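You operate a simulated robot arm through the tools that you are given. There is no shell and no other tool.

You are at the controls of a simulated two-armed robot. One attempt, no reset.

JOB
Pressure-test the joint on the grey gauge plate, then vent it.
Fine: first brass nut tight and blue valve shut; pump into the green band, wait for the green lamp.

The check looks at the end state, three seconds after you hand in, the way a careful person would. Anything else that was tipped, shoved, dropped, spilled or broken makes it a failure.

ROBOT AND FRAMES
Two 7-joint arms with fingered hands on one trunk that stands fixed in place. Base frame: the origin is at the foot of the trunk, x ahead of it, y to its left, z up. Units: mm, degrees, N and s.
The left shoulder is at [73, 155, 1259], the right one opposite. With the tool pointing down near the work surface each hand reaches from about 460 to 880 mm from the base axis, measured 20 degrees to its own side. Payload 4 kg a hand.
Tool frame (each hand has its own): the origin (TCP) lies between the finger pads and is the grasp point; the fingertips stand 30 mm ahead of it; z points along the fingers, y is the line along which they close. The gripper opens to 104 mm. The gripper's body begins 35 mm behind the TCP. The gripper is a hand of 3 fingers: y runs from the thumb to the fingers, the wrist lies at [-15, -104, -178] in the tool frame, and closing takes about 1.5 s.
Orientation is that of the tool frame in the base frame, as [roll, pitch, yaw] about the fixed x, y, z axes, in that order (R = Rz(yaw) Ry(pitch) Rx(roll)). With the fingers straight down and the wrist toward the robot, the tool's x, y and z point along [0, 1, 0], [1, 0, 0] and [0, 0, -1] of the base frame.

CONTROLS
- The arms move only by the tool send_rows. It takes "left_commands", "right_commands" or both (then of equal length, played together; a hand with none holds still); each is a list of rows, each a list of 6 numbers: the shift along the tool's x, y, z in mm, then the turn, a rotation vector about the tool's x, y, z in degrees. In form: [[x, y, z, wx, wy, wz], ...]. A call has 1 to 20 rows; each row is the pose to reach, as a shift and turn from the pose commanded when the call began, along the tool's axes at that moment. "left_grip" and "right_grip" are, for a hand that has rows, the gripper command, from -1 (shut) to 1 (fully open), values between in proportion, set as the call begins (left out, the last holds). Rows are played at 5 a second. More than 50 mm and 8.6 degrees between two rows, or a gripper value outside its range, and nothing of the call is played. Where a pose cannot be reached the arm comes as near as it can. A force on the tool above 40 N (or 10 N above the force at the start of the call, whichever is more), or a blocked arm, ends the call early, and 0.2 s more pass. The fingers move at their own pace (about 153 mm/s each) and stop on an object; they squeeze with about 25 N. The grip force told is the motor's: it shows also when the fingers shut on nothing. Time passes only in rows, and 0.2 s behind the last, so rows that repeat a pose let the fingers close. The reply holds the time, the measured pose of the TCP, the force on the tool along the base axes, the opening and the grip force, in the units named above and with some noise, with the torque about the TCP (base axes, N m) and any sound that the robot's microphone picked up.
- Cameras (640 x 400 px; columns grow to the right, rows downward): "scene" is now at [143.1, -10.4, 1491.7]; the picture's right is [-0.11, -0.99, 0.00], its down [-0.53, 0.06, -0.84] and it looks along [0.84, -0.09, -0.53] (base axes); focal length 336 px, centre (320, 200). "left" rides on the left gripper at [-64, -94, -117] in its tool frame; the picture's right is [-0.72, -0.33, 0.61], its down [0.64, -0.65, 0.40] and it looks along [0.27, 0.68, 0.68] (tool axes); focal length 238 px, centre (320, 200). "right" rides on the right gripper at [64, -94, -117] in its tool frame; the picture's right is [-0.72, 0.33, -0.61], its down [-0.64, -0.65, 0.40] and it looks along [-0.27, 0.68, 0.68] (tool axes); focal length 238 px, centre (320, 200). There is no depth. A picture from a camera that has moved, and an enlarged one, comes with that camera's place and axes in the base frame and with its lens.
- snapshot(camera): a new picture of that camera. It takes no simulated time.
- slide_trunk(by): slides the trunk up (or, below 0, down) by that many mm; the arms and the scene camera ride with it, the base frame stays. It gives what a move gives, with no picture.
- set_grasp(shape, hand): the hand has 3 fingers and takes this shape, open, in about a second: jaw (thumb against the fingers, like two jaws); tri (thumb and two fingers); tip (a fingertip pinch); poke (one finger out to press); point (the index stretched); flat (the hand flat); cup (the hand cupped); fist (a fist). The gripper value then closes the fingers along that shape, each until it touches; the sizes above hold for jaw. It gives what a move gives, with no picture.
- pan_tilt(pan, tilt): turns the head with the scene camera to pan (to the left, within 86 degrees either way) and tilt (down, from -29 to 69), counted from straight ahead of the robot. It gives what a move gives.
- zoom(camera, box): a new picture of the part [left, top, right, bottom] of that camera's present view, enlarged. It takes no simulated time.
- hand_in(): hands the job in; it is judged then, once.

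Nothing tells you positions but the pictures and the camera data. Unless the task says otherwise, let go and move clear before handing in.

The tools are called as a command line: name --argument value ..., lists and objects as JSON in quotes. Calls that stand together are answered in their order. send_rows: Moves the arms, as the interface text tells. Its arguments: {"type":"object","properties":{"left_commands":{"type":"array"},"left_grip":{"type":"number"},"right_commands":{"type":"array"},"right_grip":{"type":"number"}},"required":[]} The other tools are called the same way: slide_trunk (by) slides the trunk up or down; set_grasp (shape, hand) gives the hand a shape; pan_tilt (pan, tilt) turns the head that bears the scene camera; snapshot (camera) takes a picture; zoom (camera, box) takes an enlarged picture of a part of a camera's view; hand_in () hands the job in.

At the start:

```text
clock: 0.0
left_eef_pos: [565.8, 204.9, 1277.5]
left_orientation: [-179.9, 0.0, 89.9]
left_wrist_force: [-0.9, 0.0, 0.4]
left_ft_torque: [-0.02, 0.0, -0.02]
left_width: 103.8
left_finger_force: 0.1
left_shape: jaw
right_eef_pos: [531.5, -228.0, 1321.6]
right_orientation: [-179.8, 0.1, 90.0]
right_wrist_force: [0.1, 0.8, -0.2]
right_ft_torque: [-0.01, 0.0, -0.03]
right_width: 103.6
right_finger_force: 0.0
right_shape: jaw
trunk travel left (down, up): [-675.0, 265.0]
head pan, tilt: [-6.4, 32.2]
```

scene: 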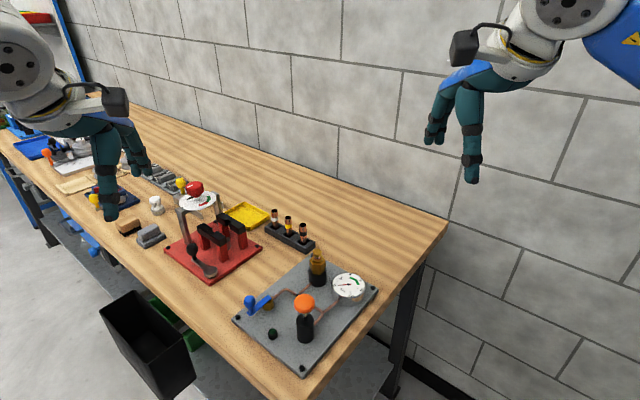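
right: 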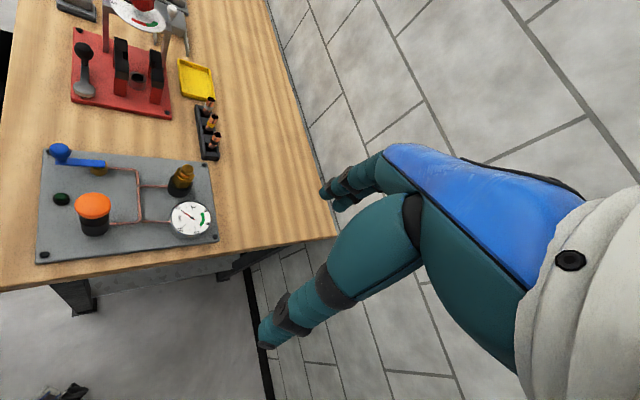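
left: 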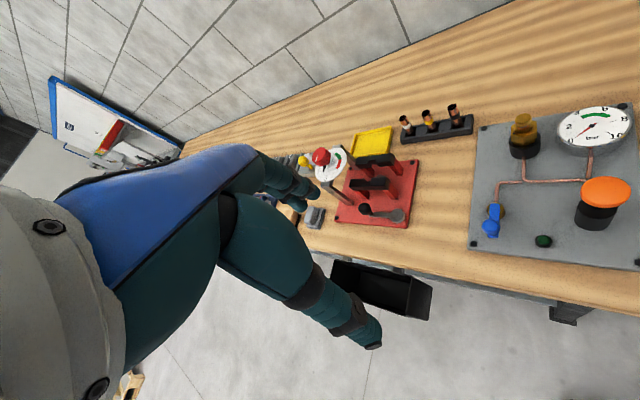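

I see a workbench with a grey gauge plate carrying a brass nut/fitting, a blue lever valve, an orange pump button, a gauge and a dark (green) lamp. I'll look closer before moving anything.

zoom --camera "scene" --box '[220, 230, 400, 380]'

zoom --camera "right" --box '[30, 130, 230, 270]'

zoom --camera "left" --box '[450, 90, 640, 280]'

```text
2.67 times, centred on (310, 305) of scene
camera zoom: at [143.1, -10.4, 1491.7], right [-0.11, -0.99, 0.0], down [-0.53, 0.06, -0.84], along [0.84, -0.09, -0.53], focal length 896 px, centre (347, -80)
```

zoom: 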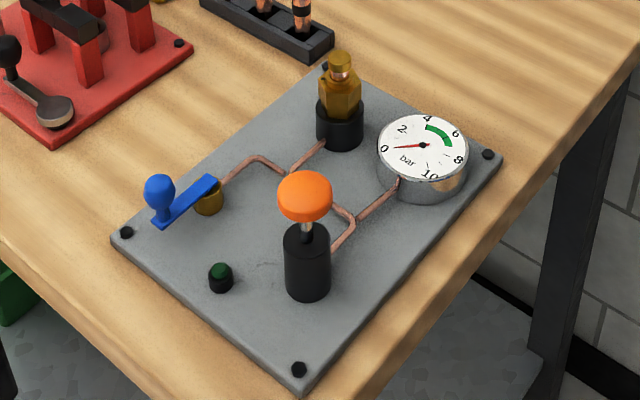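

```text
2.86 times, centred on (130, 200) of right
camera zoom: at [437.6, -164.2, 1437.5], right [0.33, -0.72, 0.61], down [-0.65, -0.64, -0.4], along [0.68, -0.27, -0.68], focal length 681 px, centre (863, 200)
```

zoom: 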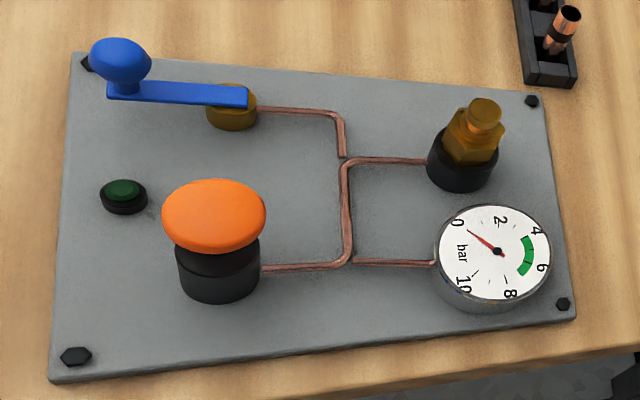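

```text
2.11 times, centred on (545, 185) of left
camera zoom: at [471.6, 140.6, 1395.4], right [-0.33, -0.72, -0.61], down [-0.65, 0.64, -0.4], along [0.68, 0.27, -0.68], focal length 502 px, centre (-154, 232)
```

zoom: 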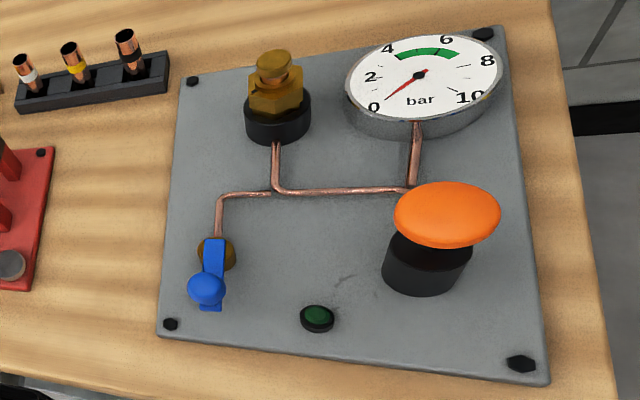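

The plate is turned about 45° on the bench. I place the nut near (700,-66,1006), the pump knob near (556,-28,1013) and the valve knob near (607,76,973). I'll zoom in for detail on the nut, valve, gauge and pump.

zoom --camera "scene" --box '[295, 240, 345, 290]'

zoom --camera "scene" --box '[240, 280, 300, 330]'

zoom --camera "right" --box '[155, 150, 215, 200]'

zoom --camera "right" --box '[45, 130, 125, 190]'

zoom --camera "left" --box '[500, 100, 560, 160]'

zoom --camera "scene" --box '[325, 260, 375, 310]'

```text
8.00 times, centred on (320, 265) of scene
camera zoom: at [143.1, -10.4, 1491.7], right [-0.11, -0.99, 0.0], down [-0.53, 0.06, -0.84], along [0.84, -0.09, -0.53], focal length 2690 px, centre (320, -320)
```

zoom: 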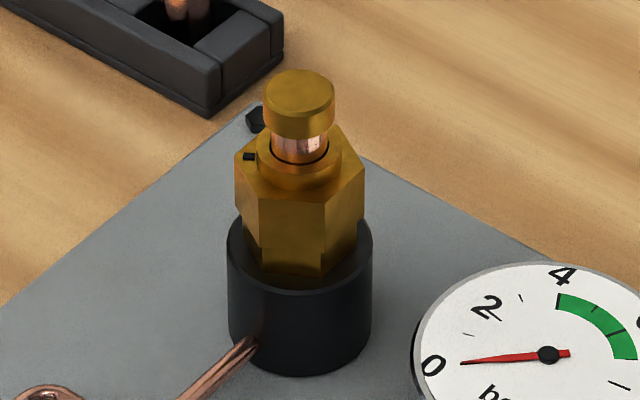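

```text
8.00 times, centred on (270, 305) of scene
camera zoom: at [143.1, -10.4, 1491.7], right [-0.11, -0.99, 0.0], down [-0.53, 0.06, -0.84], along [0.84, -0.09, -0.53], focal length 2690 px, centre (720, -640)
```

zoom: 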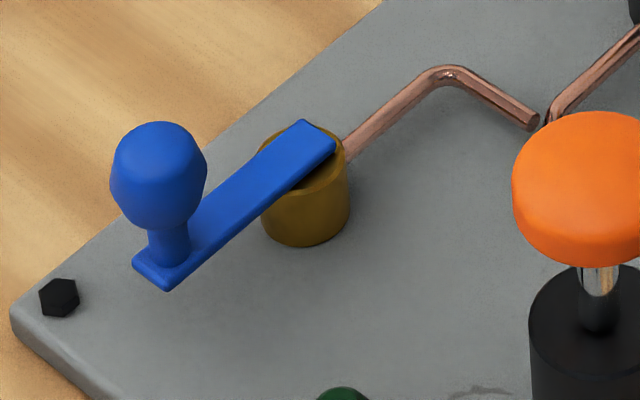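

```text
8.00 times, centred on (185, 175) of right
camera zoom: at [437.6, -164.2, 1437.5], right [0.33, -0.72, 0.61], down [-0.65, -0.64, -0.4], along [0.68, -0.27, -0.68], focal length 1907 px, centre (1400, 400)
```

zoom: 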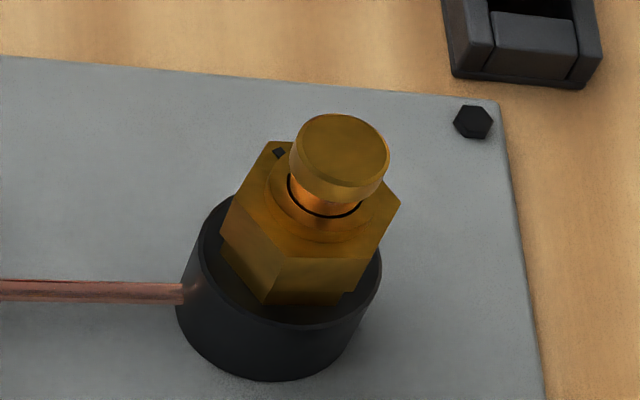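

```text
6.67 times, centred on (85, 160) of right
camera zoom: at [437.6, -164.2, 1437.5], right [0.33, -0.72, 0.61], down [-0.65, -0.64, -0.4], along [0.68, -0.27, -0.68], focal length 1589 px, centre (1887, 467)
```

zoom: 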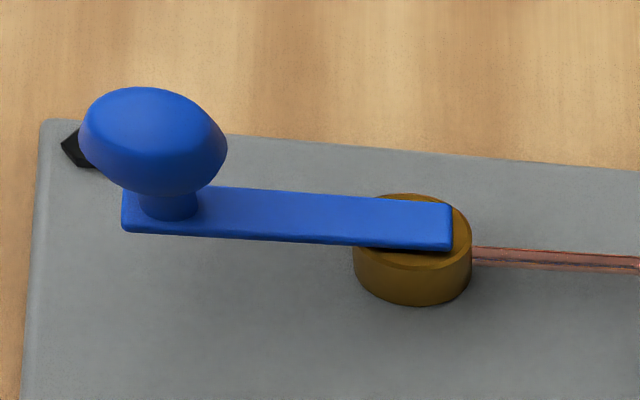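

```text
6.67 times, centred on (530, 130) of left
camera zoom: at [471.6, 140.6, 1395.4], right [-0.33, -0.72, -0.61], down [-0.65, 0.64, -0.4], along [0.68, 0.27, -0.68], focal length 1589 px, centre (-1080, 667)
```

zoom: 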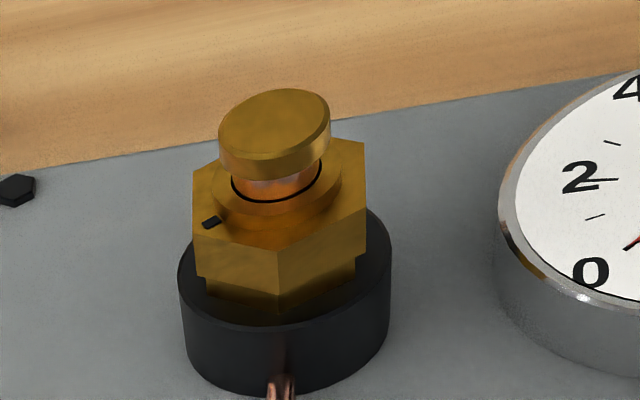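

```text
8.00 times, centred on (350, 285) of scene
camera zoom: at [143.1, -10.4, 1491.7], right [-0.11, -0.99, 0.0], down [-0.53, 0.06, -0.84], along [0.84, -0.09, -0.53], focal length 2690 px, centre (80, -480)
```

zoom: 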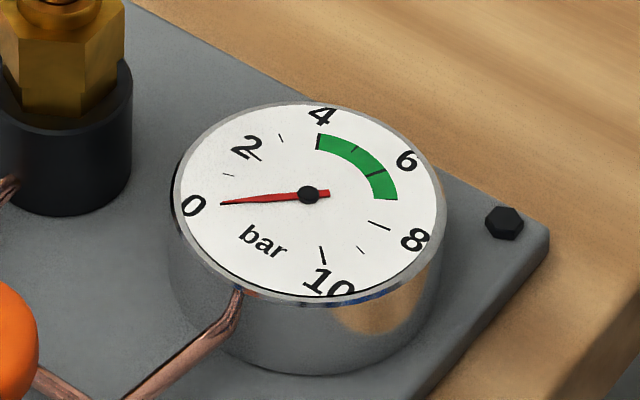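

Detail is good: the hex nut has a black index mark, the valve lever is in line with its pipe (open), and the gauge reads about zero. I'll zoom tighter to get the nut's hex orientation and the gauge scale.

zoom --camera "scene" --box '[305, 247, 331, 277]'

zoom --camera "right" --box '[166, 162, 196, 192]'

zoom --camera "left" --box '[555, 100, 635, 155]'

zoom --camera "scene" --box '[290, 290, 325, 345]'

```text
13.33 times, centred on (318, 262) of scene
camera zoom: at [143.1, -10.4, 1491.7], right [-0.11, -0.99, 0.0], down [-0.53, 0.06, -0.84], along [0.84, -0.09, -0.53], focal length 4482 px, centre (347, -627)
```

zoom: 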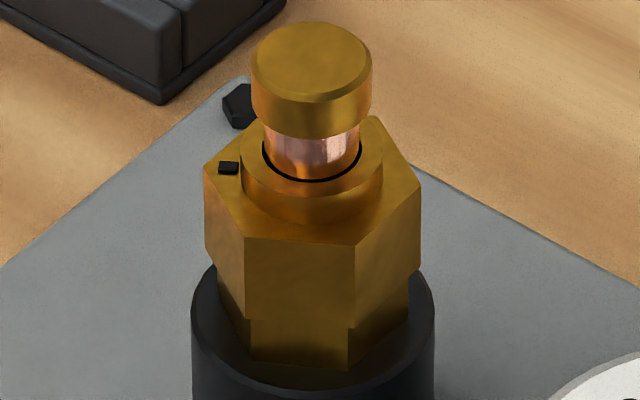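

```text
13.33 times, centred on (181, 177) of right
camera zoom: at [437.6, -164.2, 1437.5], right [0.33, -0.72, 0.61], down [-0.65, -0.64, -0.4], along [0.68, -0.27, -0.68], focal length 3178 px, centre (2173, 507)
```

zoom: 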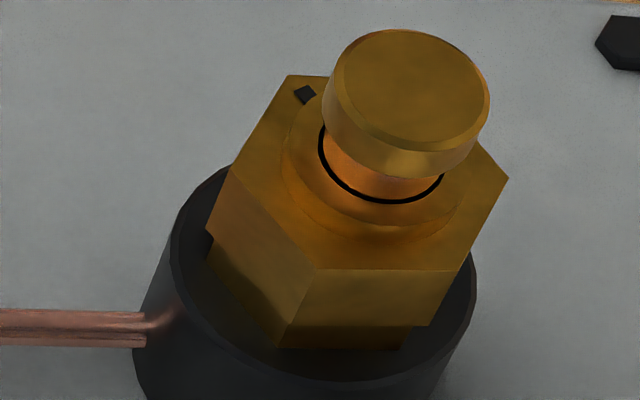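

```text
7.27 times, centred on (595, 128) of left
camera zoom: at [471.6, 140.6, 1395.4], right [-0.33, -0.72, -0.61], down [-0.65, 0.64, -0.4], along [0.68, 0.27, -0.68], focal length 1734 px, centre (-1680, 727)
```

zoom: 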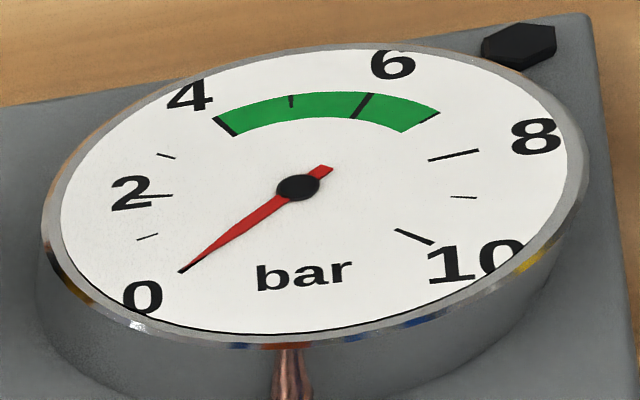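

```text
7.27 times, centred on (308, 318) of scene
camera zoom: at [143.1, -10.4, 1491.7], right [-0.11, -0.99, 0.0], down [-0.53, 0.06, -0.84], along [0.84, -0.09, -0.53], focal length 2445 px, centre (411, -654)
```

zoom: 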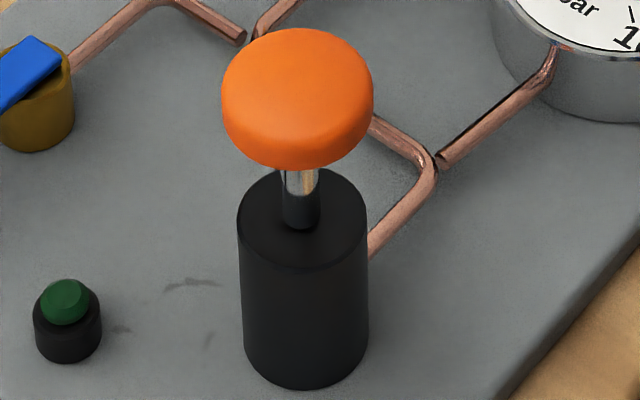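

The nut's axis is at about (702,-67), with its top near z 977 and flats facing 48°/108°/168°, and the green band runs 4–7 bar. The lever pivots near (632,43) with its knob at (606,76,970). I'll bring the right hand above the nut, jaw lined up to a pair of flats (yaw 138).

send_rows --right_commands '[[20.1, 21.3, 27.7, 0, 0, -6], [40.2, 42.6, 55.4, 0, 0, -12], [60.4, 63.9, 83.1, 0, 0, -18], [80.5, 85.2, 110.8, 0, 0, -24], [100.6, 106.6, 138.5, 0, 0, -30], [120.8, 127.9, 166.2, 0, 0, -36], [140.9, 149.2, 193.9, 0, 0, -42], [161, 170.5, 221.6, 0, 0, -48]]' --right_grip 1

pan_tilt --pan -4 --tilt 46

snapshot --camera "scene"

snapshot --camera "right"

snapshot --camera "left"

```text
clock: 1.8
left_eef_pos: [559.9, 206.6, 1279.7]
left_orientation: [179.7, 0.0, 90.0]
left_wrist_force: [0.1, -0.6, -0.3]
left_ft_torque: [-0.03, 0.03, -0.04]
left_width: 103.8
left_finger_force: 0.1
left_shape: jaw
right_eef_pos: [664.2, -96.1, 1131.5]
right_orientation: [176.8, 2.5, 133.1]
right_wrist_force: [-0.2, -0.1, -0.5]
right_ft_torque: [0.0, 0.0, -0.02]
right_width: 103.8
right_finger_force: 0.1
right_shape: jaw
right hand out of reach, approached as far as the arm can: row 7, 8
trunk travel left (down, up): [-675.0, 265.0]
head pan, tilt: [-6.4, 32.2]
```

```text
clock: 2.6
left_eef_pos: [562.3, 206.7, 1279.6]
left_orientation: [179.9, -0.1, 90.0]
left_wrist_force: [-0.7, -0.9, 0.5]
left_ft_torque: [-0.02, 0.03, 0.03]
left_width: 103.8
left_finger_force: 0.1
left_shape: jaw
right_eef_pos: [665.8, -95.7, 1131.3]
right_orientation: [177.0, 2.4, 133.0]
right_wrist_force: [-0.2, -0.3, -0.2]
right_ft_torque: [-0.03, 0.01, 0.04]
right_width: 103.9
right_finger_force: 0.0
right_shape: jaw
trunk travel left (down, up): [-675.0, 265.0]
head pan, tilt: [-4.0, 46.0]
```

```text
taken
camera scene: at [134.0, -5.2, 1471.3], right [-0.07, -1.0, 0.0], down [-0.72, 0.05, -0.69], along [0.69, -0.05, -0.72], focal length 336 px, centre (320, 200)
```

scene: 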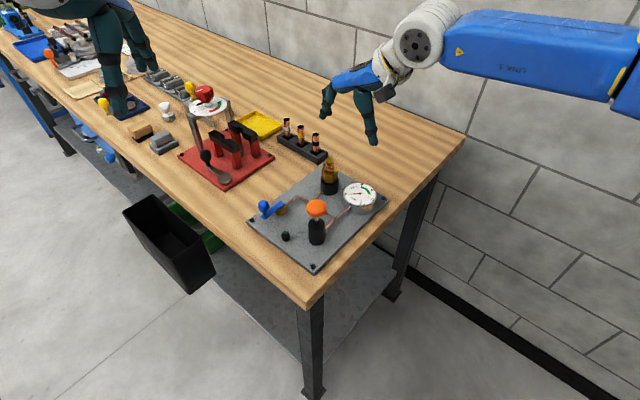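

```text
taken
camera right: at [546.3, -114.0, 1238.7], right [0.69, -0.31, 0.66], down [-0.01, -0.91, -0.41], along [0.73, 0.28, -0.63], focal length 238 px, centre (320, 200)
```

right: 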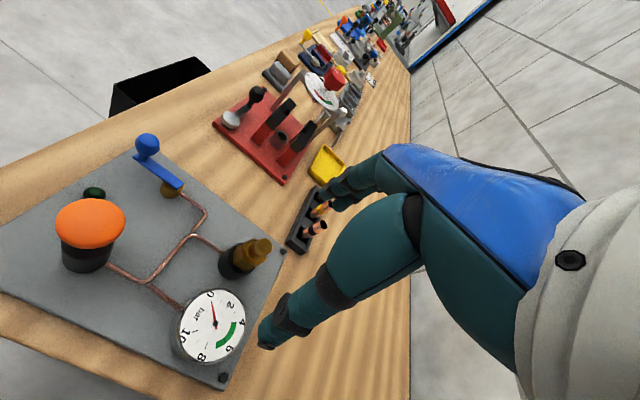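

```text
taken
camera left: at [468.5, 141.5, 1396.5], right [-0.33, -0.72, -0.61], down [-0.65, 0.64, -0.41], along [0.68, 0.27, -0.68], focal length 238 px, centre (320, 200)
```

left: 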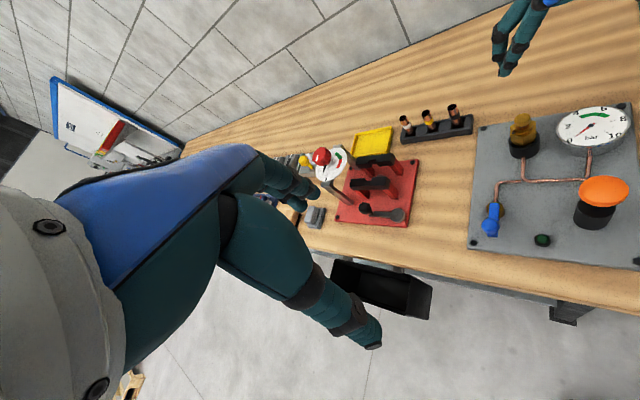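

The right hand stopped short at (665,-96,1131), out of reach for that yaw at that height. I'll go lower, closer to working height, and see if the pose opens up.

send_rows --right_commands '[[0, 0, 20, 0, 0, 0], [0, 0, 40, 0, 0, 0], [0, 0, 40, 0, 0, 0]]'

```text
clock: 3.4
left_eef_pos: [563.3, 205.1, 1278.6]
left_orientation: [-180.0, 0.0, 90.0]
left_wrist_force: [0.5, 0.3, -0.8]
left_ft_torque: [0.0, 0.0, 0.01]
left_width: 103.6
left_finger_force: 0.1
left_shape: jaw
right_eef_pos: [665.3, -97.4, 1090.7]
right_orientation: [177.0, 2.3, 133.1]
right_wrist_force: [-0.2, -0.8, 0.0]
right_ft_torque: [0.01, 0.0, -0.01]
right_width: 103.9
right_finger_force: 0.0
right_shape: jaw
trunk travel left (down, up): [-675.0, 265.0]
head pan, tilt: [-4.0, 46.0]
```

The lower height was accepted, with the hand still slightly tilted. I'll straighten it and bring it over the nut axis at z about 1060.

send_rows --right_commands '[[-0.4, 11.5, 11.4, 0.7, 0.6, -1.2], [-0.8, 23, 22.7, 1.4, 1.3, -2.4], [-1.2, 34.4, 28, 2.1, 1.9, -3.7], [-1.6, 45.9, 33.5, 2.8, 2.56, -4.9], [-1.6, 45.9, 33.5, 2.8, 2.56, -4.9]]'

```text
clock: 4.6
left_eef_pos: [563.3, 205.8, 1277.9]
left_orientation: [180.0, 0.0, 90.0]
left_wrist_force: [-0.3, 0.5, 0.7]
left_ft_torque: [-0.01, 0.01, 0.02]
left_width: 103.9
left_finger_force: 0.1
left_shape: jaw
right_eef_pos: [666.3, -96.3, 1090.5]
right_orientation: [177.0, 2.3, 133.1]
right_wrist_force: [-1.0, -0.9, -0.2]
right_ft_torque: [-0.01, -0.02, 0.01]
right_width: 104.1
right_finger_force: 0.1
right_shape: jaw
right hand out of reach, approached as far as the arm can: row 1, 2, 3, 4, 5
trunk travel left (down, up): [-675.0, 265.0]
head pan, tilt: [-4.0, 46.0]
```

The hand is still at a joint limit at yaw 133. I'll turn back to yaw 90 while moving over the nut, to learn what yaw range works there.

send_rows --right_commands '[[0, 0, 4, 0.6, 0.2, 7.2], [-0.5, 9, 8, 1.2, 0.4, 14.4], [-1, 18, 12, 1.9, 0.5, 21.5], [-1.5, 27, 16, 2.5, 0.7, 28.7], [-1.9, 36, 20, 3.1, 0.9, 35.9], [-2.3, 45.3, 22.5, 3.72, 1.06, 43.1], [-2.3, 45.3, 22.5, 3.72, 1.06, 43.1]]'

```text
clock: 6.2
left_eef_pos: [563.6, 206.0, 1279.1]
left_orientation: [-180.0, 0.1, 90.0]
left_wrist_force: [0.4, 0.5, -0.6]
left_ft_torque: [0.01, 0.02, -0.05]
left_width: 103.6
left_finger_force: 0.0
left_shape: jaw
right_eef_pos: [699.9, -64.9, 1071.3]
right_orientation: [-180.0, 0.1, 89.9]
right_wrist_force: [-0.4, 0.9, 0.0]
right_ft_torque: [-0.03, 0.01, 0.02]
right_width: 103.7
right_finger_force: 0.1
right_shape: jaw
trunk travel left (down, up): [-675.0, 265.0]
head pan, tilt: [-4.0, 46.0]
```

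Yaw 90 over the nut works. I'll probe the yaw range in place, well above the nut, first anticlockwise.

send_rows --right_commands '[[0, 0, 0, 0, 0, -8], [0, 0, 0, 0, 0, -16], [0, 0, 0, 0, 0, -24], [0, 0, 0, 0, 0, -32], [0, 0, 0, 0, 0, -40], [0, 0, 0, 0, 0, -48], [0, 0, 0, 0, 0, -48]]'

```text
clock: 7.8
left_eef_pos: [563.7, 205.6, 1277.8]
left_orientation: [180.0, 0.0, 90.0]
left_wrist_force: [-0.1, 0.1, 0.2]
left_ft_torque: [0.05, 0.0, 0.0]
left_width: 103.5
left_finger_force: 0.0
left_shape: jaw
right_eef_pos: [700.9, -66.2, 1072.8]
right_orientation: [180.0, 0.0, 130.0]
right_wrist_force: [0.0, -0.4, 0.0]
right_ft_torque: [0.0, -0.03, -0.02]
right_width: 104.0
right_finger_force: 0.0
right_shape: jaw
right hand out of reach, approached as far as the arm can: row 6, 7
trunk travel left (down, up): [-675.0, 265.0]
head pan, tilt: [-4.0, 46.0]
```

Yaw 130 is the limit on that side here. Now I'll probe the clockwise side.

send_rows --right_commands '[[0, 0, 0, 0, 0, 8], [0, 0, 0, 0, 0, 16], [0, 0, 0, 0, 0, 24], [0, 0, 0, 0, 0, 32], [0, 0, 0, 0, 0, 40], [0, 0, 0, 0, 0, 48], [0, 0, 0, 0, 0, 56], [0, 0, 0, 0, 0, 64], [0, 0, 0, 0, 0, 72], [0, 0, 0, 0, 0, 80], [0, 0, 0, 0, 0, 88], [0, 0, 0, 0, 0, 96], [0, 0, 0, 0, 0, 104], [0, 0, 0, 0, 0, 112], [0, 0, 0, 0, 0, 120], [0, 0, 0, 0, 0, 128], [0, 0, 0, 0, 0, 136]]'

snapshot --camera "right"

snapshot --camera "scene"

```text
clock: 11.4
left_eef_pos: [561.6, 207.4, 1278.7]
left_orientation: [179.9, 0.1, 90.1]
left_wrist_force: [0.0, 0.2, 0.6]
left_ft_torque: [-0.01, -0.02, 0.03]
left_width: 103.6
left_finger_force: 0.0
left_shape: jaw
right_eef_pos: [695.0, -65.1, 1074.7]
right_orientation: [179.9, -0.1, -2.2]
right_wrist_force: [0.4, 0.0, -0.2]
right_ft_torque: [0.02, -0.01, 0.02]
right_width: 103.9
right_finger_force: 0.0
right_shape: jaw
right hand out of reach, approached as far as the arm can: row 17
trunk travel left (down, up): [-675.0, 265.0]
head pan, tilt: [-4.0, 46.0]
```

```text
taken
camera right: at [762.5, 27.3, 1191.1], right [-0.73, -0.3, 0.61], down [-0.62, 0.67, -0.41], along [-0.29, -0.68, -0.68], focal length 238 px, centre (320, 200)
```

right: 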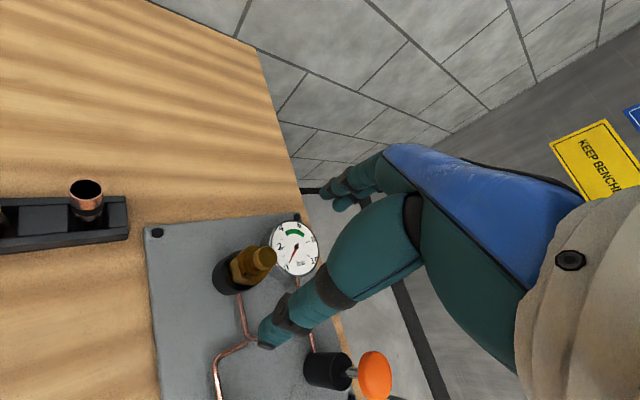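

```text
taken
camera scene: at [134.7, -1.1, 1471.1], right [-0.07, -1.0, 0.0], down [-0.72, 0.05, -0.69], along [0.69, -0.05, -0.72], focal length 336 px, centre (320, 200)
```

scene: 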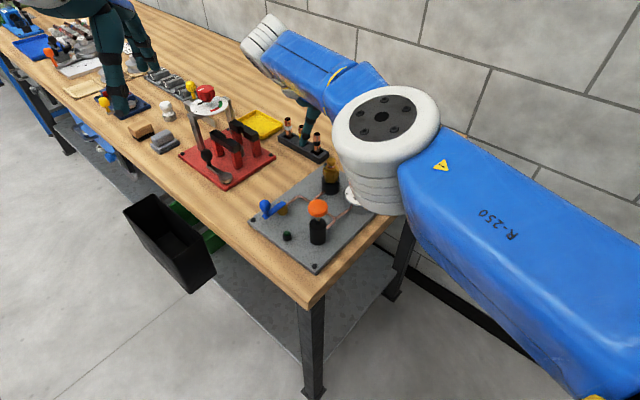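

Yaw works from 130 down to about 0, which gives a 130° stroke. Before descending I'll use this close view to refine the nut's position, orientation and heights.

zoom --camera "right" --box '[205, 210, 325, 310]'

zoom --camera "left" --box '[500, 100, 560, 160]'

```text
4.00 times, centred on (265, 260) of right
camera zoom: at [762.5, 27.3, 1191.1], right [-0.73, -0.3, 0.61], down [-0.62, 0.67, -0.41], along [-0.29, -0.68, -0.68], focal length 953 px, centre (540, -40)
```

zoom: 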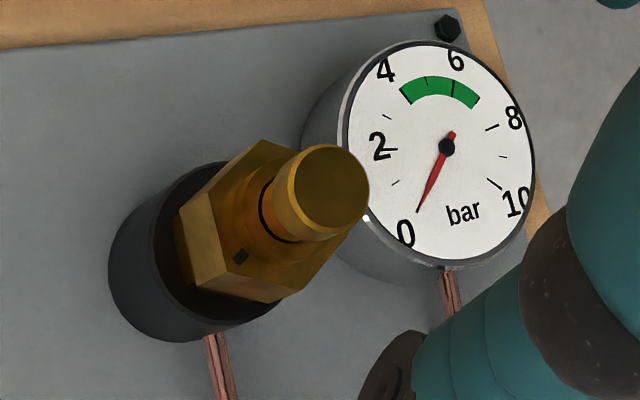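

```text
6.67 times, centred on (530, 130) of left
camera zoom: at [468.9, 143.7, 1396.0], right [-0.33, -0.72, -0.61], down [-0.65, 0.64, -0.41], along [0.68, 0.27, -0.68], focal length 1589 px, centre (-1080, 667)
```

zoom: 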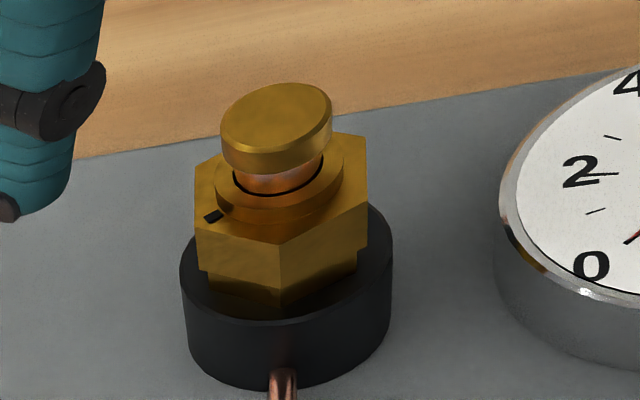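

The close view puts the nut a few mm off my earlier estimate. I'll take a fresh scene zoom from the new head angle to settle it.

zoom --camera "scene" --box '[312, 150, 348, 200]'

zoom --camera "scene" --box '[245, 170, 395, 270]'

```text
8.00 times, centred on (330, 175) of scene
camera zoom: at [134.7, -1.1, 1471.1], right [-0.07, -1.0, 0.0], down [-0.72, 0.05, -0.69], along [0.69, -0.05, -0.72], focal length 2690 px, centre (240, 400)
```

zoom: 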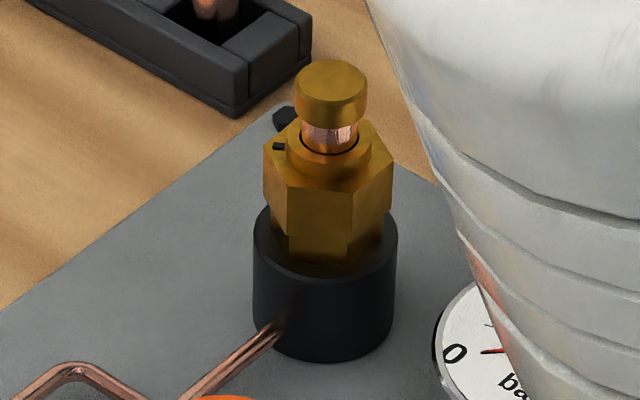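

```text
4.00 times, centred on (320, 220) of scene
camera zoom: at [134.7, -1.1, 1471.1], right [-0.07, -1.0, 0.0], down [-0.72, 0.05, -0.69], along [0.69, -0.05, -0.72], focal length 1345 px, centre (320, 120)
```

zoom: 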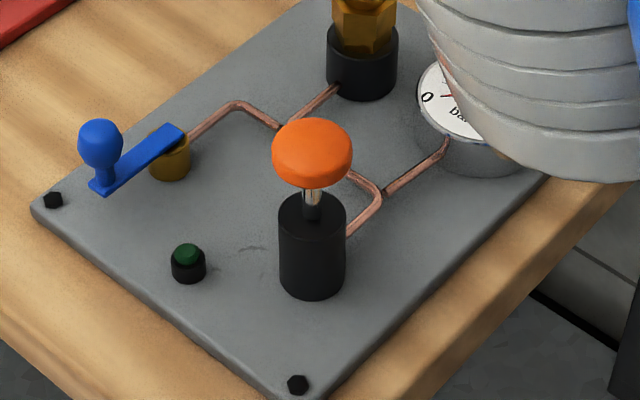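

The nut axis is about (704.5,-66) with its top at z 978. I'll swing the right hand back to yaw about 126 above the nut and part-close it to about 54 mm so the thumb clears the gauge.

send_rows --right_commands '[[0, 0, 0, 0, 0, -8], [0, 0, 0, 0, 0, -16], [0, 0, 0, 0, 0, -24], [0, 0, 0, 0, 0, -32], [0, 0, 0, 0, 0, -40], [0, 0, 0, 0, 0, -48], [0, 0, 0, 0, 0, -56], [0, 0, 0, 0, 0, -64], [0, 0, 0, 0, 0, -72], [0, 0, 0, 0, 0, -80], [0, 0, 0, 0, 0, -88], [0, 0, 0, 0, 0, -96], [0, 0, 0, 0, 0, -104], [0, 0, 0, 0, 0, -112], [0, 0, 0, 0, 0, -120], [0, 0, 0, 0, 0, -128], [0, 0, 0, 0, 0, -128], [0, 0, 0, 0, 0, -128]]' --right_grip 0.04

snapshot --camera "right"

zoom --camera "left" --box '[460, 40, 640, 220]'

zoom --camera "scene" --box '[270, 90, 430, 220]'

```text
clock: 15.2
left_eef_pos: [562.9, 205.8, 1278.6]
left_orientation: [180.0, 0.1, 90.0]
left_wrist_force: [-0.4, 0.2, -0.6]
left_ft_torque: [0.02, -0.05, 0.01]
left_width: 103.6
left_finger_force: 0.0
left_shape: jaw
right_eef_pos: [692.8, -68.9, 1075.4]
right_orientation: [-179.9, 0.0, 126.0]
right_wrist_force: [-0.4, -0.5, 0.7]
right_ft_torque: [0.03, 0.0, 0.01]
right_width: 54.5
right_finger_force: 0.1
right_shape: jaw
trunk travel left (down, up): [-675.0, 265.0]
head pan, tilt: [-4.0, 46.0]
```

```text
taken
camera right: at [579.3, -72.7, 1190.8], right [0.69, -0.39, 0.61], down [-0.15, -0.9, -0.4], along [0.71, 0.18, -0.68], focal length 238 px, centre (320, 200)
```

right: 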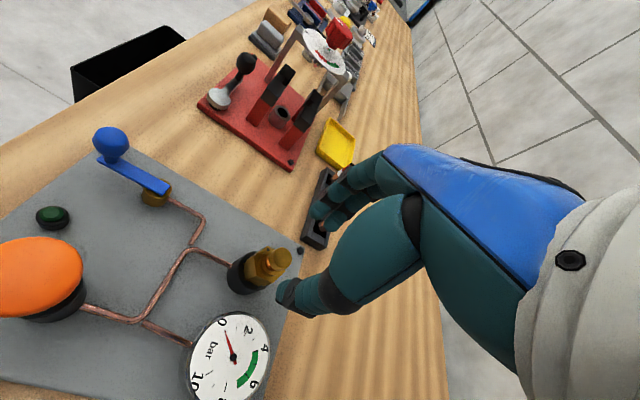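

```text
2.22 times, centred on (550, 130) of left
camera zoom: at [469.3, 141.6, 1396.1], right [-0.33, -0.72, -0.61], down [-0.65, 0.64, -0.41], along [0.68, 0.27, -0.68], focal length 530 px, centre (-191, 356)
```

zoom: 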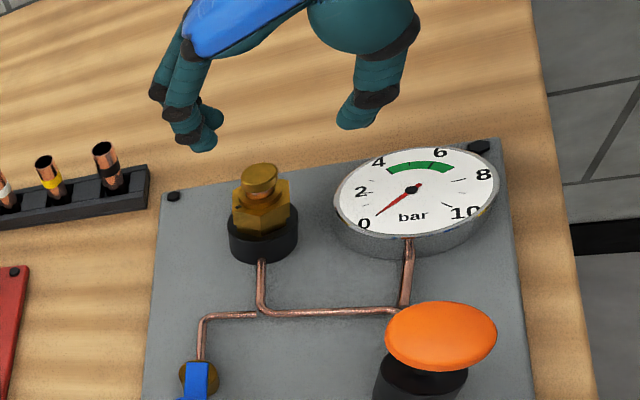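

```text
3.08 times, centred on (350, 155) of scene
camera zoom: at [135.0, -5.0, 1471.1], right [-0.07, -1.0, 0.0], down [-0.72, 0.05, -0.69], along [0.69, -0.05, -0.72], focal length 1034 px, centre (228, 338)
```

zoom: 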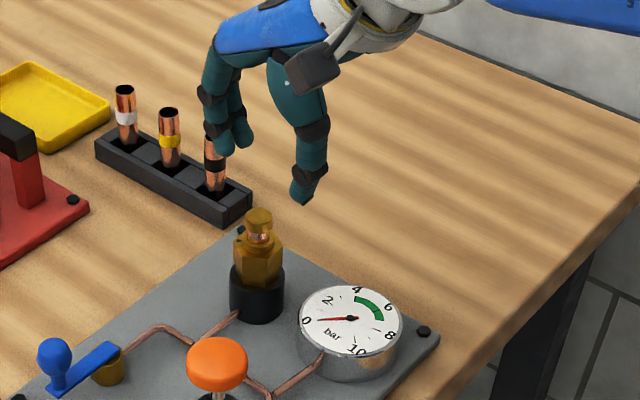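

The hand is at yaw 126 with fingers part closed, and the nut is a little ahead of it. I'll shift over the axis and drop until the tips are just above the plug cap, then check alignment.

send_rows --right_commands '[[-2.2, 5.6, 10, 0, 0, 0], [-4.5, 11.2, 20, 0, 0, 0], [-4.5, 11.2, 30, 0, 0, 0], [-4.5, 11.2, 35, 0, 0, 0], [-4.5, 11.2, 35, 0, 0, 0]]'

zoom --camera "left" --box '[490, 70, 590, 170]'

zoom --camera "scene" --box '[290, 110, 390, 210]'

zoom --camera "right" --box '[200, 180, 340, 340]'

```text
clock: 16.4
left_eef_pos: [564.2, 205.6, 1279.2]
left_orientation: [-180.0, 0.0, 89.9]
left_wrist_force: [-0.3, 0.8, -0.8]
left_ft_torque: [0.01, 0.02, -0.01]
left_width: 103.6
left_finger_force: 0.0
left_shape: jaw
right_eef_pos: [705.4, -65.7, 1041.8]
right_orientation: [-179.9, 0.1, 126.0]
right_wrist_force: [-0.9, -0.6, 0.5]
right_ft_torque: [-0.02, -0.01, 0.01]
right_width: 54.3
right_finger_force: 0.1
right_shape: jaw
trunk travel left (down, up): [-675.0, 265.0]
head pan, tilt: [-4.0, 46.0]
```

```text
4.00 times, centred on (540, 120) of left
camera zoom: at [469.6, 141.6, 1396.0], right [-0.33, -0.72, -0.61], down [-0.65, 0.64, -0.4], along [0.68, 0.27, -0.68], focal length 953 px, centre (-560, 520)
```

zoom: 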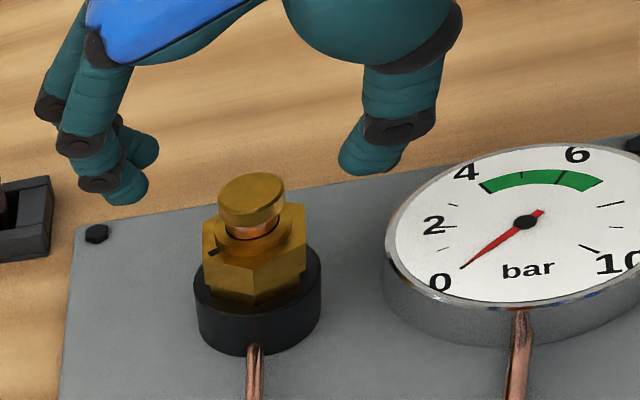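

```text
4.00 times, centred on (340, 160) of scene
camera zoom: at [135.3, -5.0, 1471.0], right [-0.07, -1.0, 0.0], down [-0.72, 0.05, -0.69], along [0.69, -0.05, -0.72], focal length 1345 px, centre (240, 360)
```

zoom: 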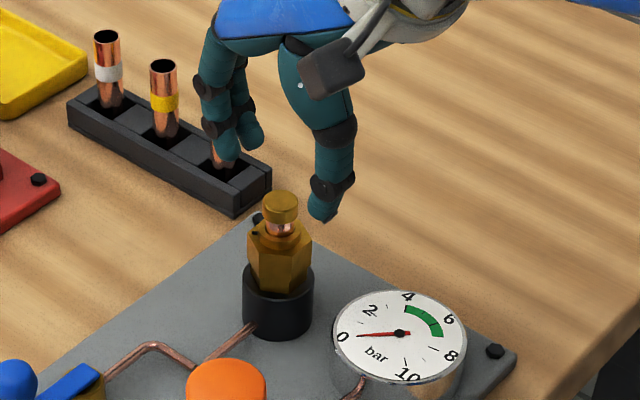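

```text
2.50 times, centred on (270, 260) of right
camera zoom: at [591.7, -68.8, 1156.7], right [0.69, -0.39, 0.61], down [-0.15, -0.9, -0.4], along [0.71, 0.18, -0.68], focal length 596 px, centre (445, 50)
```

zoom: 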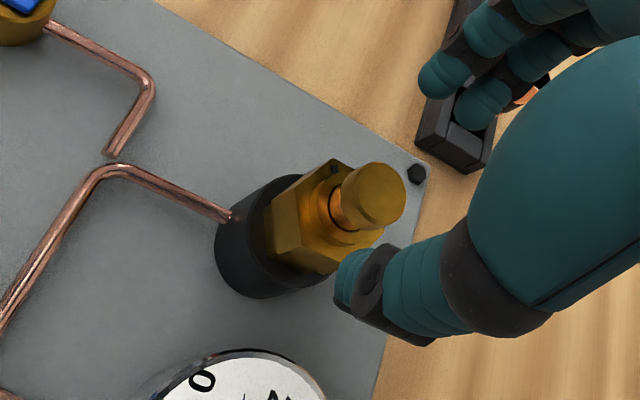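

The nut sits roughly 5 mm back toward the robot from the TCP, averaging the three views. I'll correct and descend in steps to z about 984.

send_rows --right_commands '[[2.5, -4.3, 0, 0, 0, 0], [2.5, -4.3, 10, 0, 0, 0], [2.5, -4.3, 20, 0, 0, 0], [2.5, -4.3, 30, 0, 0, 0], [2.5, -4.3, 36, 0, 0, 0], [2.5, -4.3, 36, 0, 0, 0]]'

zoom --camera "left" --box '[490, 70, 590, 170]'

zoom --camera "scene" --box '[290, 120, 370, 210]'

zoom --camera "right" --box '[200, 180, 340, 340]'

```text
clock: 17.8
left_eef_pos: [562.4, 205.4, 1278.7]
left_orientation: [-180.0, 0.0, 90.0]
left_wrist_force: [0.0, -0.4, -0.7]
left_ft_torque: [-0.03, -0.01, -0.03]
left_width: 103.8
left_finger_force: 0.2
left_shape: jaw
right_eef_pos: [701.7, -65.8, 1003.7]
right_orientation: [-180.0, 0.0, 126.0]
right_wrist_force: [-0.4, 0.0, -0.6]
right_ft_torque: [-0.01, -0.03, 0.01]
right_width: 54.8
right_finger_force: 0.2
right_shape: jaw
trunk travel left (down, up): [-675.0, 265.0]
head pan, tilt: [-4.0, 46.0]
```

```text
4.00 times, centred on (540, 120) of left
camera zoom: at [469.5, 141.5, 1396.0], right [-0.33, -0.72, -0.61], down [-0.65, 0.64, -0.4], along [0.68, 0.27, -0.68], focal length 953 px, centre (-560, 520)
```

zoom: 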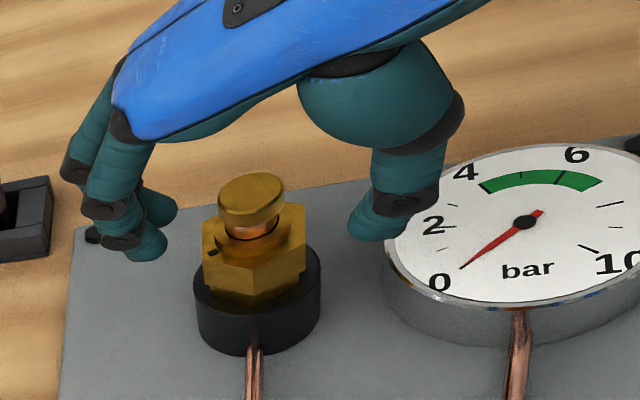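

```text
4.44 times, centred on (330, 165) of scene
camera zoom: at [135.2, -5.1, 1471.1], right [-0.07, -1.0, 0.0], down [-0.72, 0.05, -0.69], along [0.69, -0.05, -0.72], focal length 1494 px, centre (276, 356)
```

zoom: 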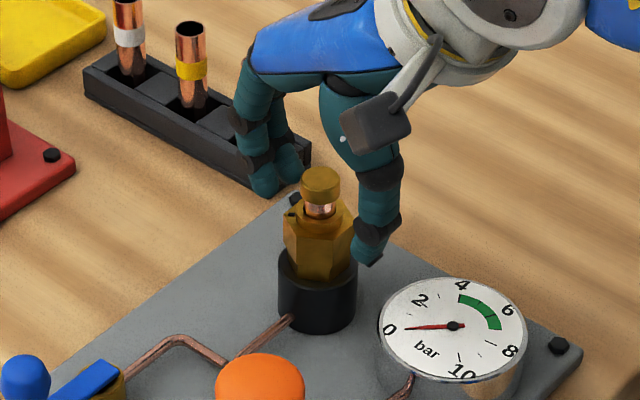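

```text
2.50 times, centred on (270, 260) of right
camera zoom: at [587.9, -69.8, 1119.4], right [0.69, -0.39, 0.61], down [-0.15, -0.9, -0.4], along [0.71, 0.18, -0.68], focal length 596 px, centre (445, 50)
```

zoom: 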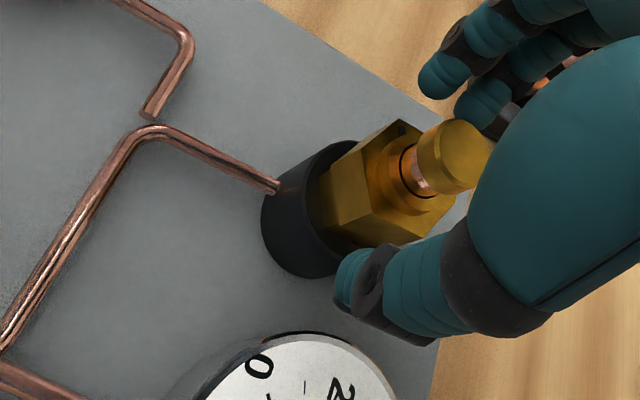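

The nut now sits between thumb and fingers in all three views. I'll descend to about z 985 and close.

send_rows --right_commands '[[0, 0, 5, 0, 0, 0], [0, 0, 10, 0, 0, 0], [0, 0, 15, 0, 0, 0], [0, 0, 18.5, 0, 0, 0], [0, 0, 18.5, 0, 0, 0]]'

zoom --camera "left" --box '[490, 90, 590, 170]'

zoom --camera "scene" --box '[290, 140, 370, 210]'

zoom --camera "right" --box '[200, 180, 340, 340]'

```text
clock: 19.0
left_eef_pos: [565.0, 206.3, 1277.4]
left_orientation: [-180.0, 0.0, 90.0]
left_wrist_force: [-0.1, -0.6, 0.2]
left_ft_torque: [0.0, 0.04, -0.01]
left_width: 103.5
left_finger_force: 0.2
left_shape: jaw
right_eef_pos: [701.1, -65.2, 984.7]
right_orientation: [180.0, 0.0, 126.0]
right_wrist_force: [0.0, -0.6, 0.2]
right_ft_torque: [0.0, 0.02, -0.02]
right_width: 54.9
right_finger_force: 0.1
right_shape: jaw
trunk travel left (down, up): [-675.0, 265.0]
head pan, tilt: [-4.0, 46.0]
```

```text
5.00 times, centred on (540, 130) of left
camera zoom: at [469.6, 141.5, 1396.0], right [-0.33, -0.72, -0.61], down [-0.65, 0.64, -0.4], along [0.68, 0.27, -0.68], focal length 1192 px, centre (-780, 550)
```

zoom: 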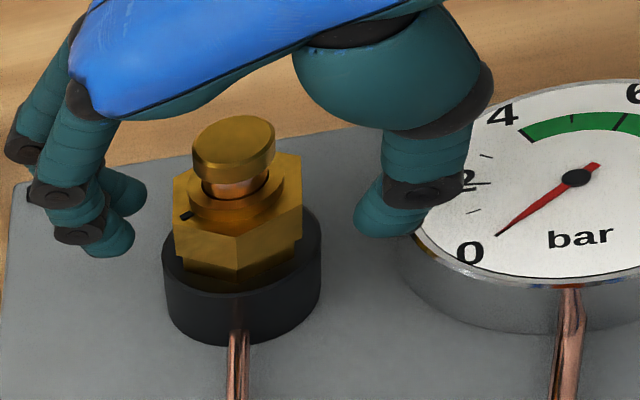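

```text
5.71 times, centred on (330, 175) of scene
camera zoom: at [135.2, -5.1, 1471.1], right [-0.07, -1.0, 0.0], down [-0.72, 0.05, -0.69], along [0.69, -0.05, -0.72], focal length 1921 px, centre (263, 343)
```

zoom: 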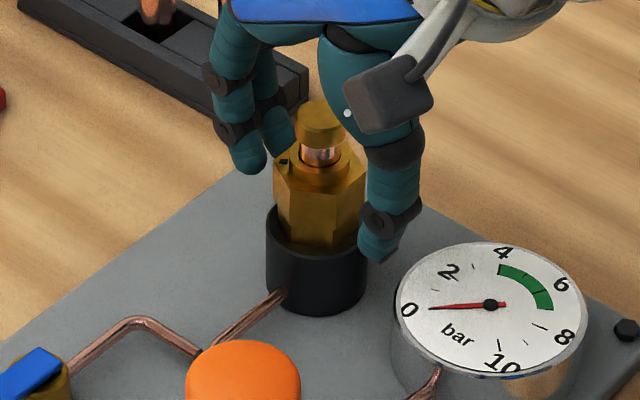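

```text
2.50 times, centred on (270, 260) of right
camera zoom: at [587.8, -69.8, 1101.2], right [0.69, -0.39, 0.61], down [-0.15, -0.9, -0.4], along [0.71, 0.18, -0.68], focal length 596 px, centre (445, 50)
```

zoom: 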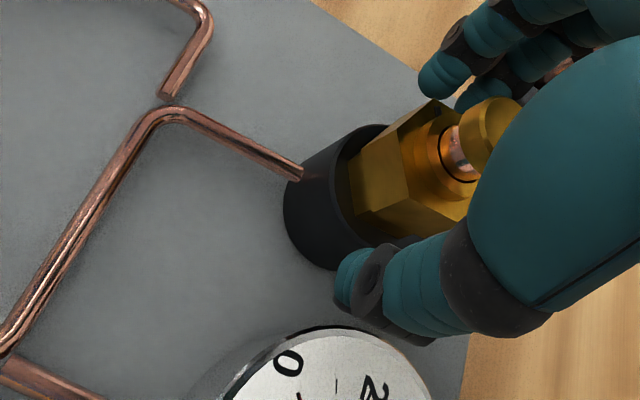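

Everything is clear and centred, so I'll close the right hand on the nut.

send_rows --right_commands '[[0, 0, 0, 0, 0, 0], [0, 0, 0, 0, 0, 0], [0, 0, 0, 0, 0, 0], [0, 0, 0, 0, 0, 0], [0, 0, 0, 0, 0, 0], [0, 0, 0, 0, 0, 0]]' --right_grip -1

zoom --camera "left" --box '[490, 90, 590, 170]'

zoom --camera "scene" --box '[290, 140, 370, 210]'

zoom --camera "right" --box '[200, 180, 340, 340]'

```text
clock: 20.4
left_eef_pos: [563.5, 205.6, 1278.8]
left_orientation: [180.0, 0.0, 90.0]
left_wrist_force: [1.0, -0.5, -0.2]
left_ft_torque: [0.0, 0.02, 0.0]
left_width: 104.1
left_finger_force: 0.0
left_shape: jaw
right_eef_pos: [701.2, -66.3, 985.3]
right_orientation: [-180.0, 0.0, 126.0]
right_wrist_force: [-1.5, 0.2, -2.1]
right_ft_torque: [0.0, 0.02, 0.0]
right_width: 26.5
right_finger_force: 25.1
right_shape: jaw
trunk travel left (down, up): [-675.0, 265.0]
head pan, tilt: [-4.0, 46.0]
```

```text
5.00 times, centred on (540, 130) of left
camera zoom: at [469.5, 141.6, 1396.0], right [-0.33, -0.72, -0.61], down [-0.65, 0.64, -0.41], along [0.68, 0.27, -0.68], focal length 1192 px, centre (-780, 550)
```

zoom: 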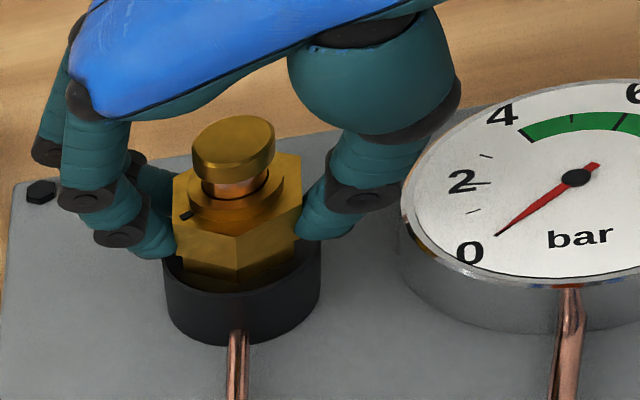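

```text
5.71 times, centred on (330, 175) of scene
camera zoom: at [135.1, -5.0, 1471.0], right [-0.07, -1.0, 0.0], down [-0.72, 0.05, -0.69], along [0.69, -0.05, -0.72], focal length 1921 px, centre (263, 343)
```

zoom: 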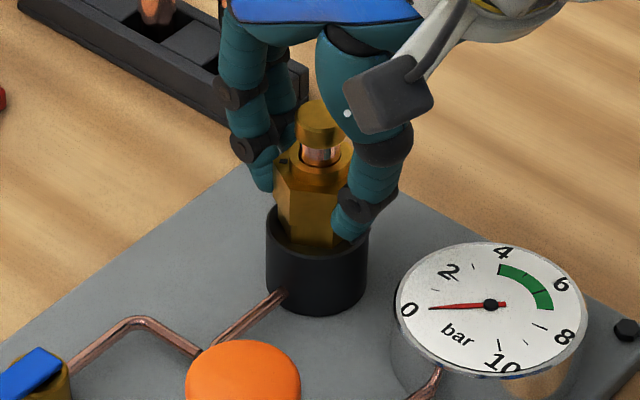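

```text
2.50 times, centred on (270, 260) of right
camera zoom: at [587.6, -69.8, 1101.1], right [0.69, -0.39, 0.61], down [-0.15, -0.9, -0.4], along [0.71, 0.18, -0.68], focal length 596 px, centre (445, 50)
```

zoom: 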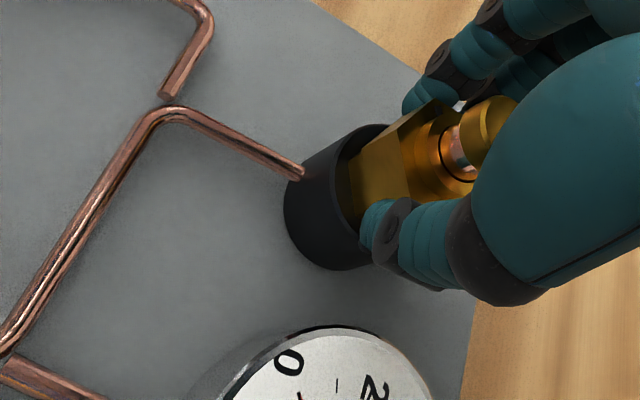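

Grip is firm on the nut (25 N). I'll turn it clockwise (positive about tool z) about the axis and watch torque and the index mark.

send_rows --right_commands '[[0, 0, 0, 0, 0, 5], [0, 0, 0, 0, 0, 10], [0, 0, 0, 0, 0, 15], [0, 0, 0, 0, 0, 20], [0, 0, 0, 0, 0, 25], [0, 0, 0, 0, 0, 30], [0, 0, 0, 0, 0, 30]]'

zoom --camera "left" --box '[490, 90, 590, 170]'

zoom --camera "scene" --box '[290, 140, 370, 210]'

```text
clock: 22.0
left_eef_pos: [565.3, 206.5, 1277.3]
left_orientation: [-179.9, 0.1, 90.0]
left_wrist_force: [-0.2, 0.4, -0.5]
left_ft_torque: [-0.02, -0.04, -0.03]
left_width: 103.8
left_finger_force: 0.0
left_shape: jaw
right_eef_pos: [701.4, -64.3, 985.2]
right_orientation: [-180.0, 0.1, 95.9]
right_wrist_force: [4.1, 2.9, -0.9]
right_ft_torque: [0.11, -0.18, 0.05]
right_width: 26.2
right_finger_force: 24.7
right_shape: jaw
trunk travel left (down, up): [-675.0, 265.0]
head pan, tilt: [-4.0, 46.0]
```

```text
5.00 times, centred on (540, 130) of left
camera zoom: at [470.7, 143.0, 1395.5], right [-0.33, -0.72, -0.61], down [-0.65, 0.64, -0.41], along [0.68, 0.27, -0.68], focal length 1192 px, centre (-780, 550)
```

zoom: 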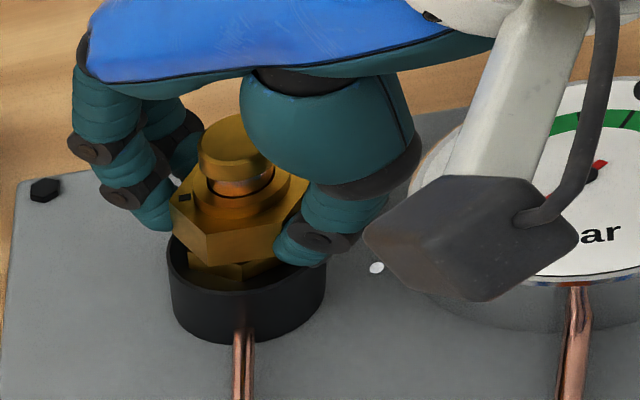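

```text
5.71 times, centred on (330, 175) of scene
camera zoom: at [136.8, -3.4, 1470.9], right [-0.07, -1.0, 0.0], down [-0.72, 0.05, -0.69], along [0.69, -0.05, -0.72], focal length 1921 px, centre (263, 343)
```

zoom: 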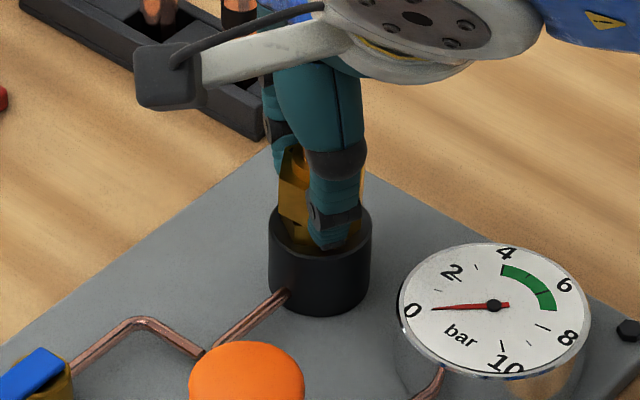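

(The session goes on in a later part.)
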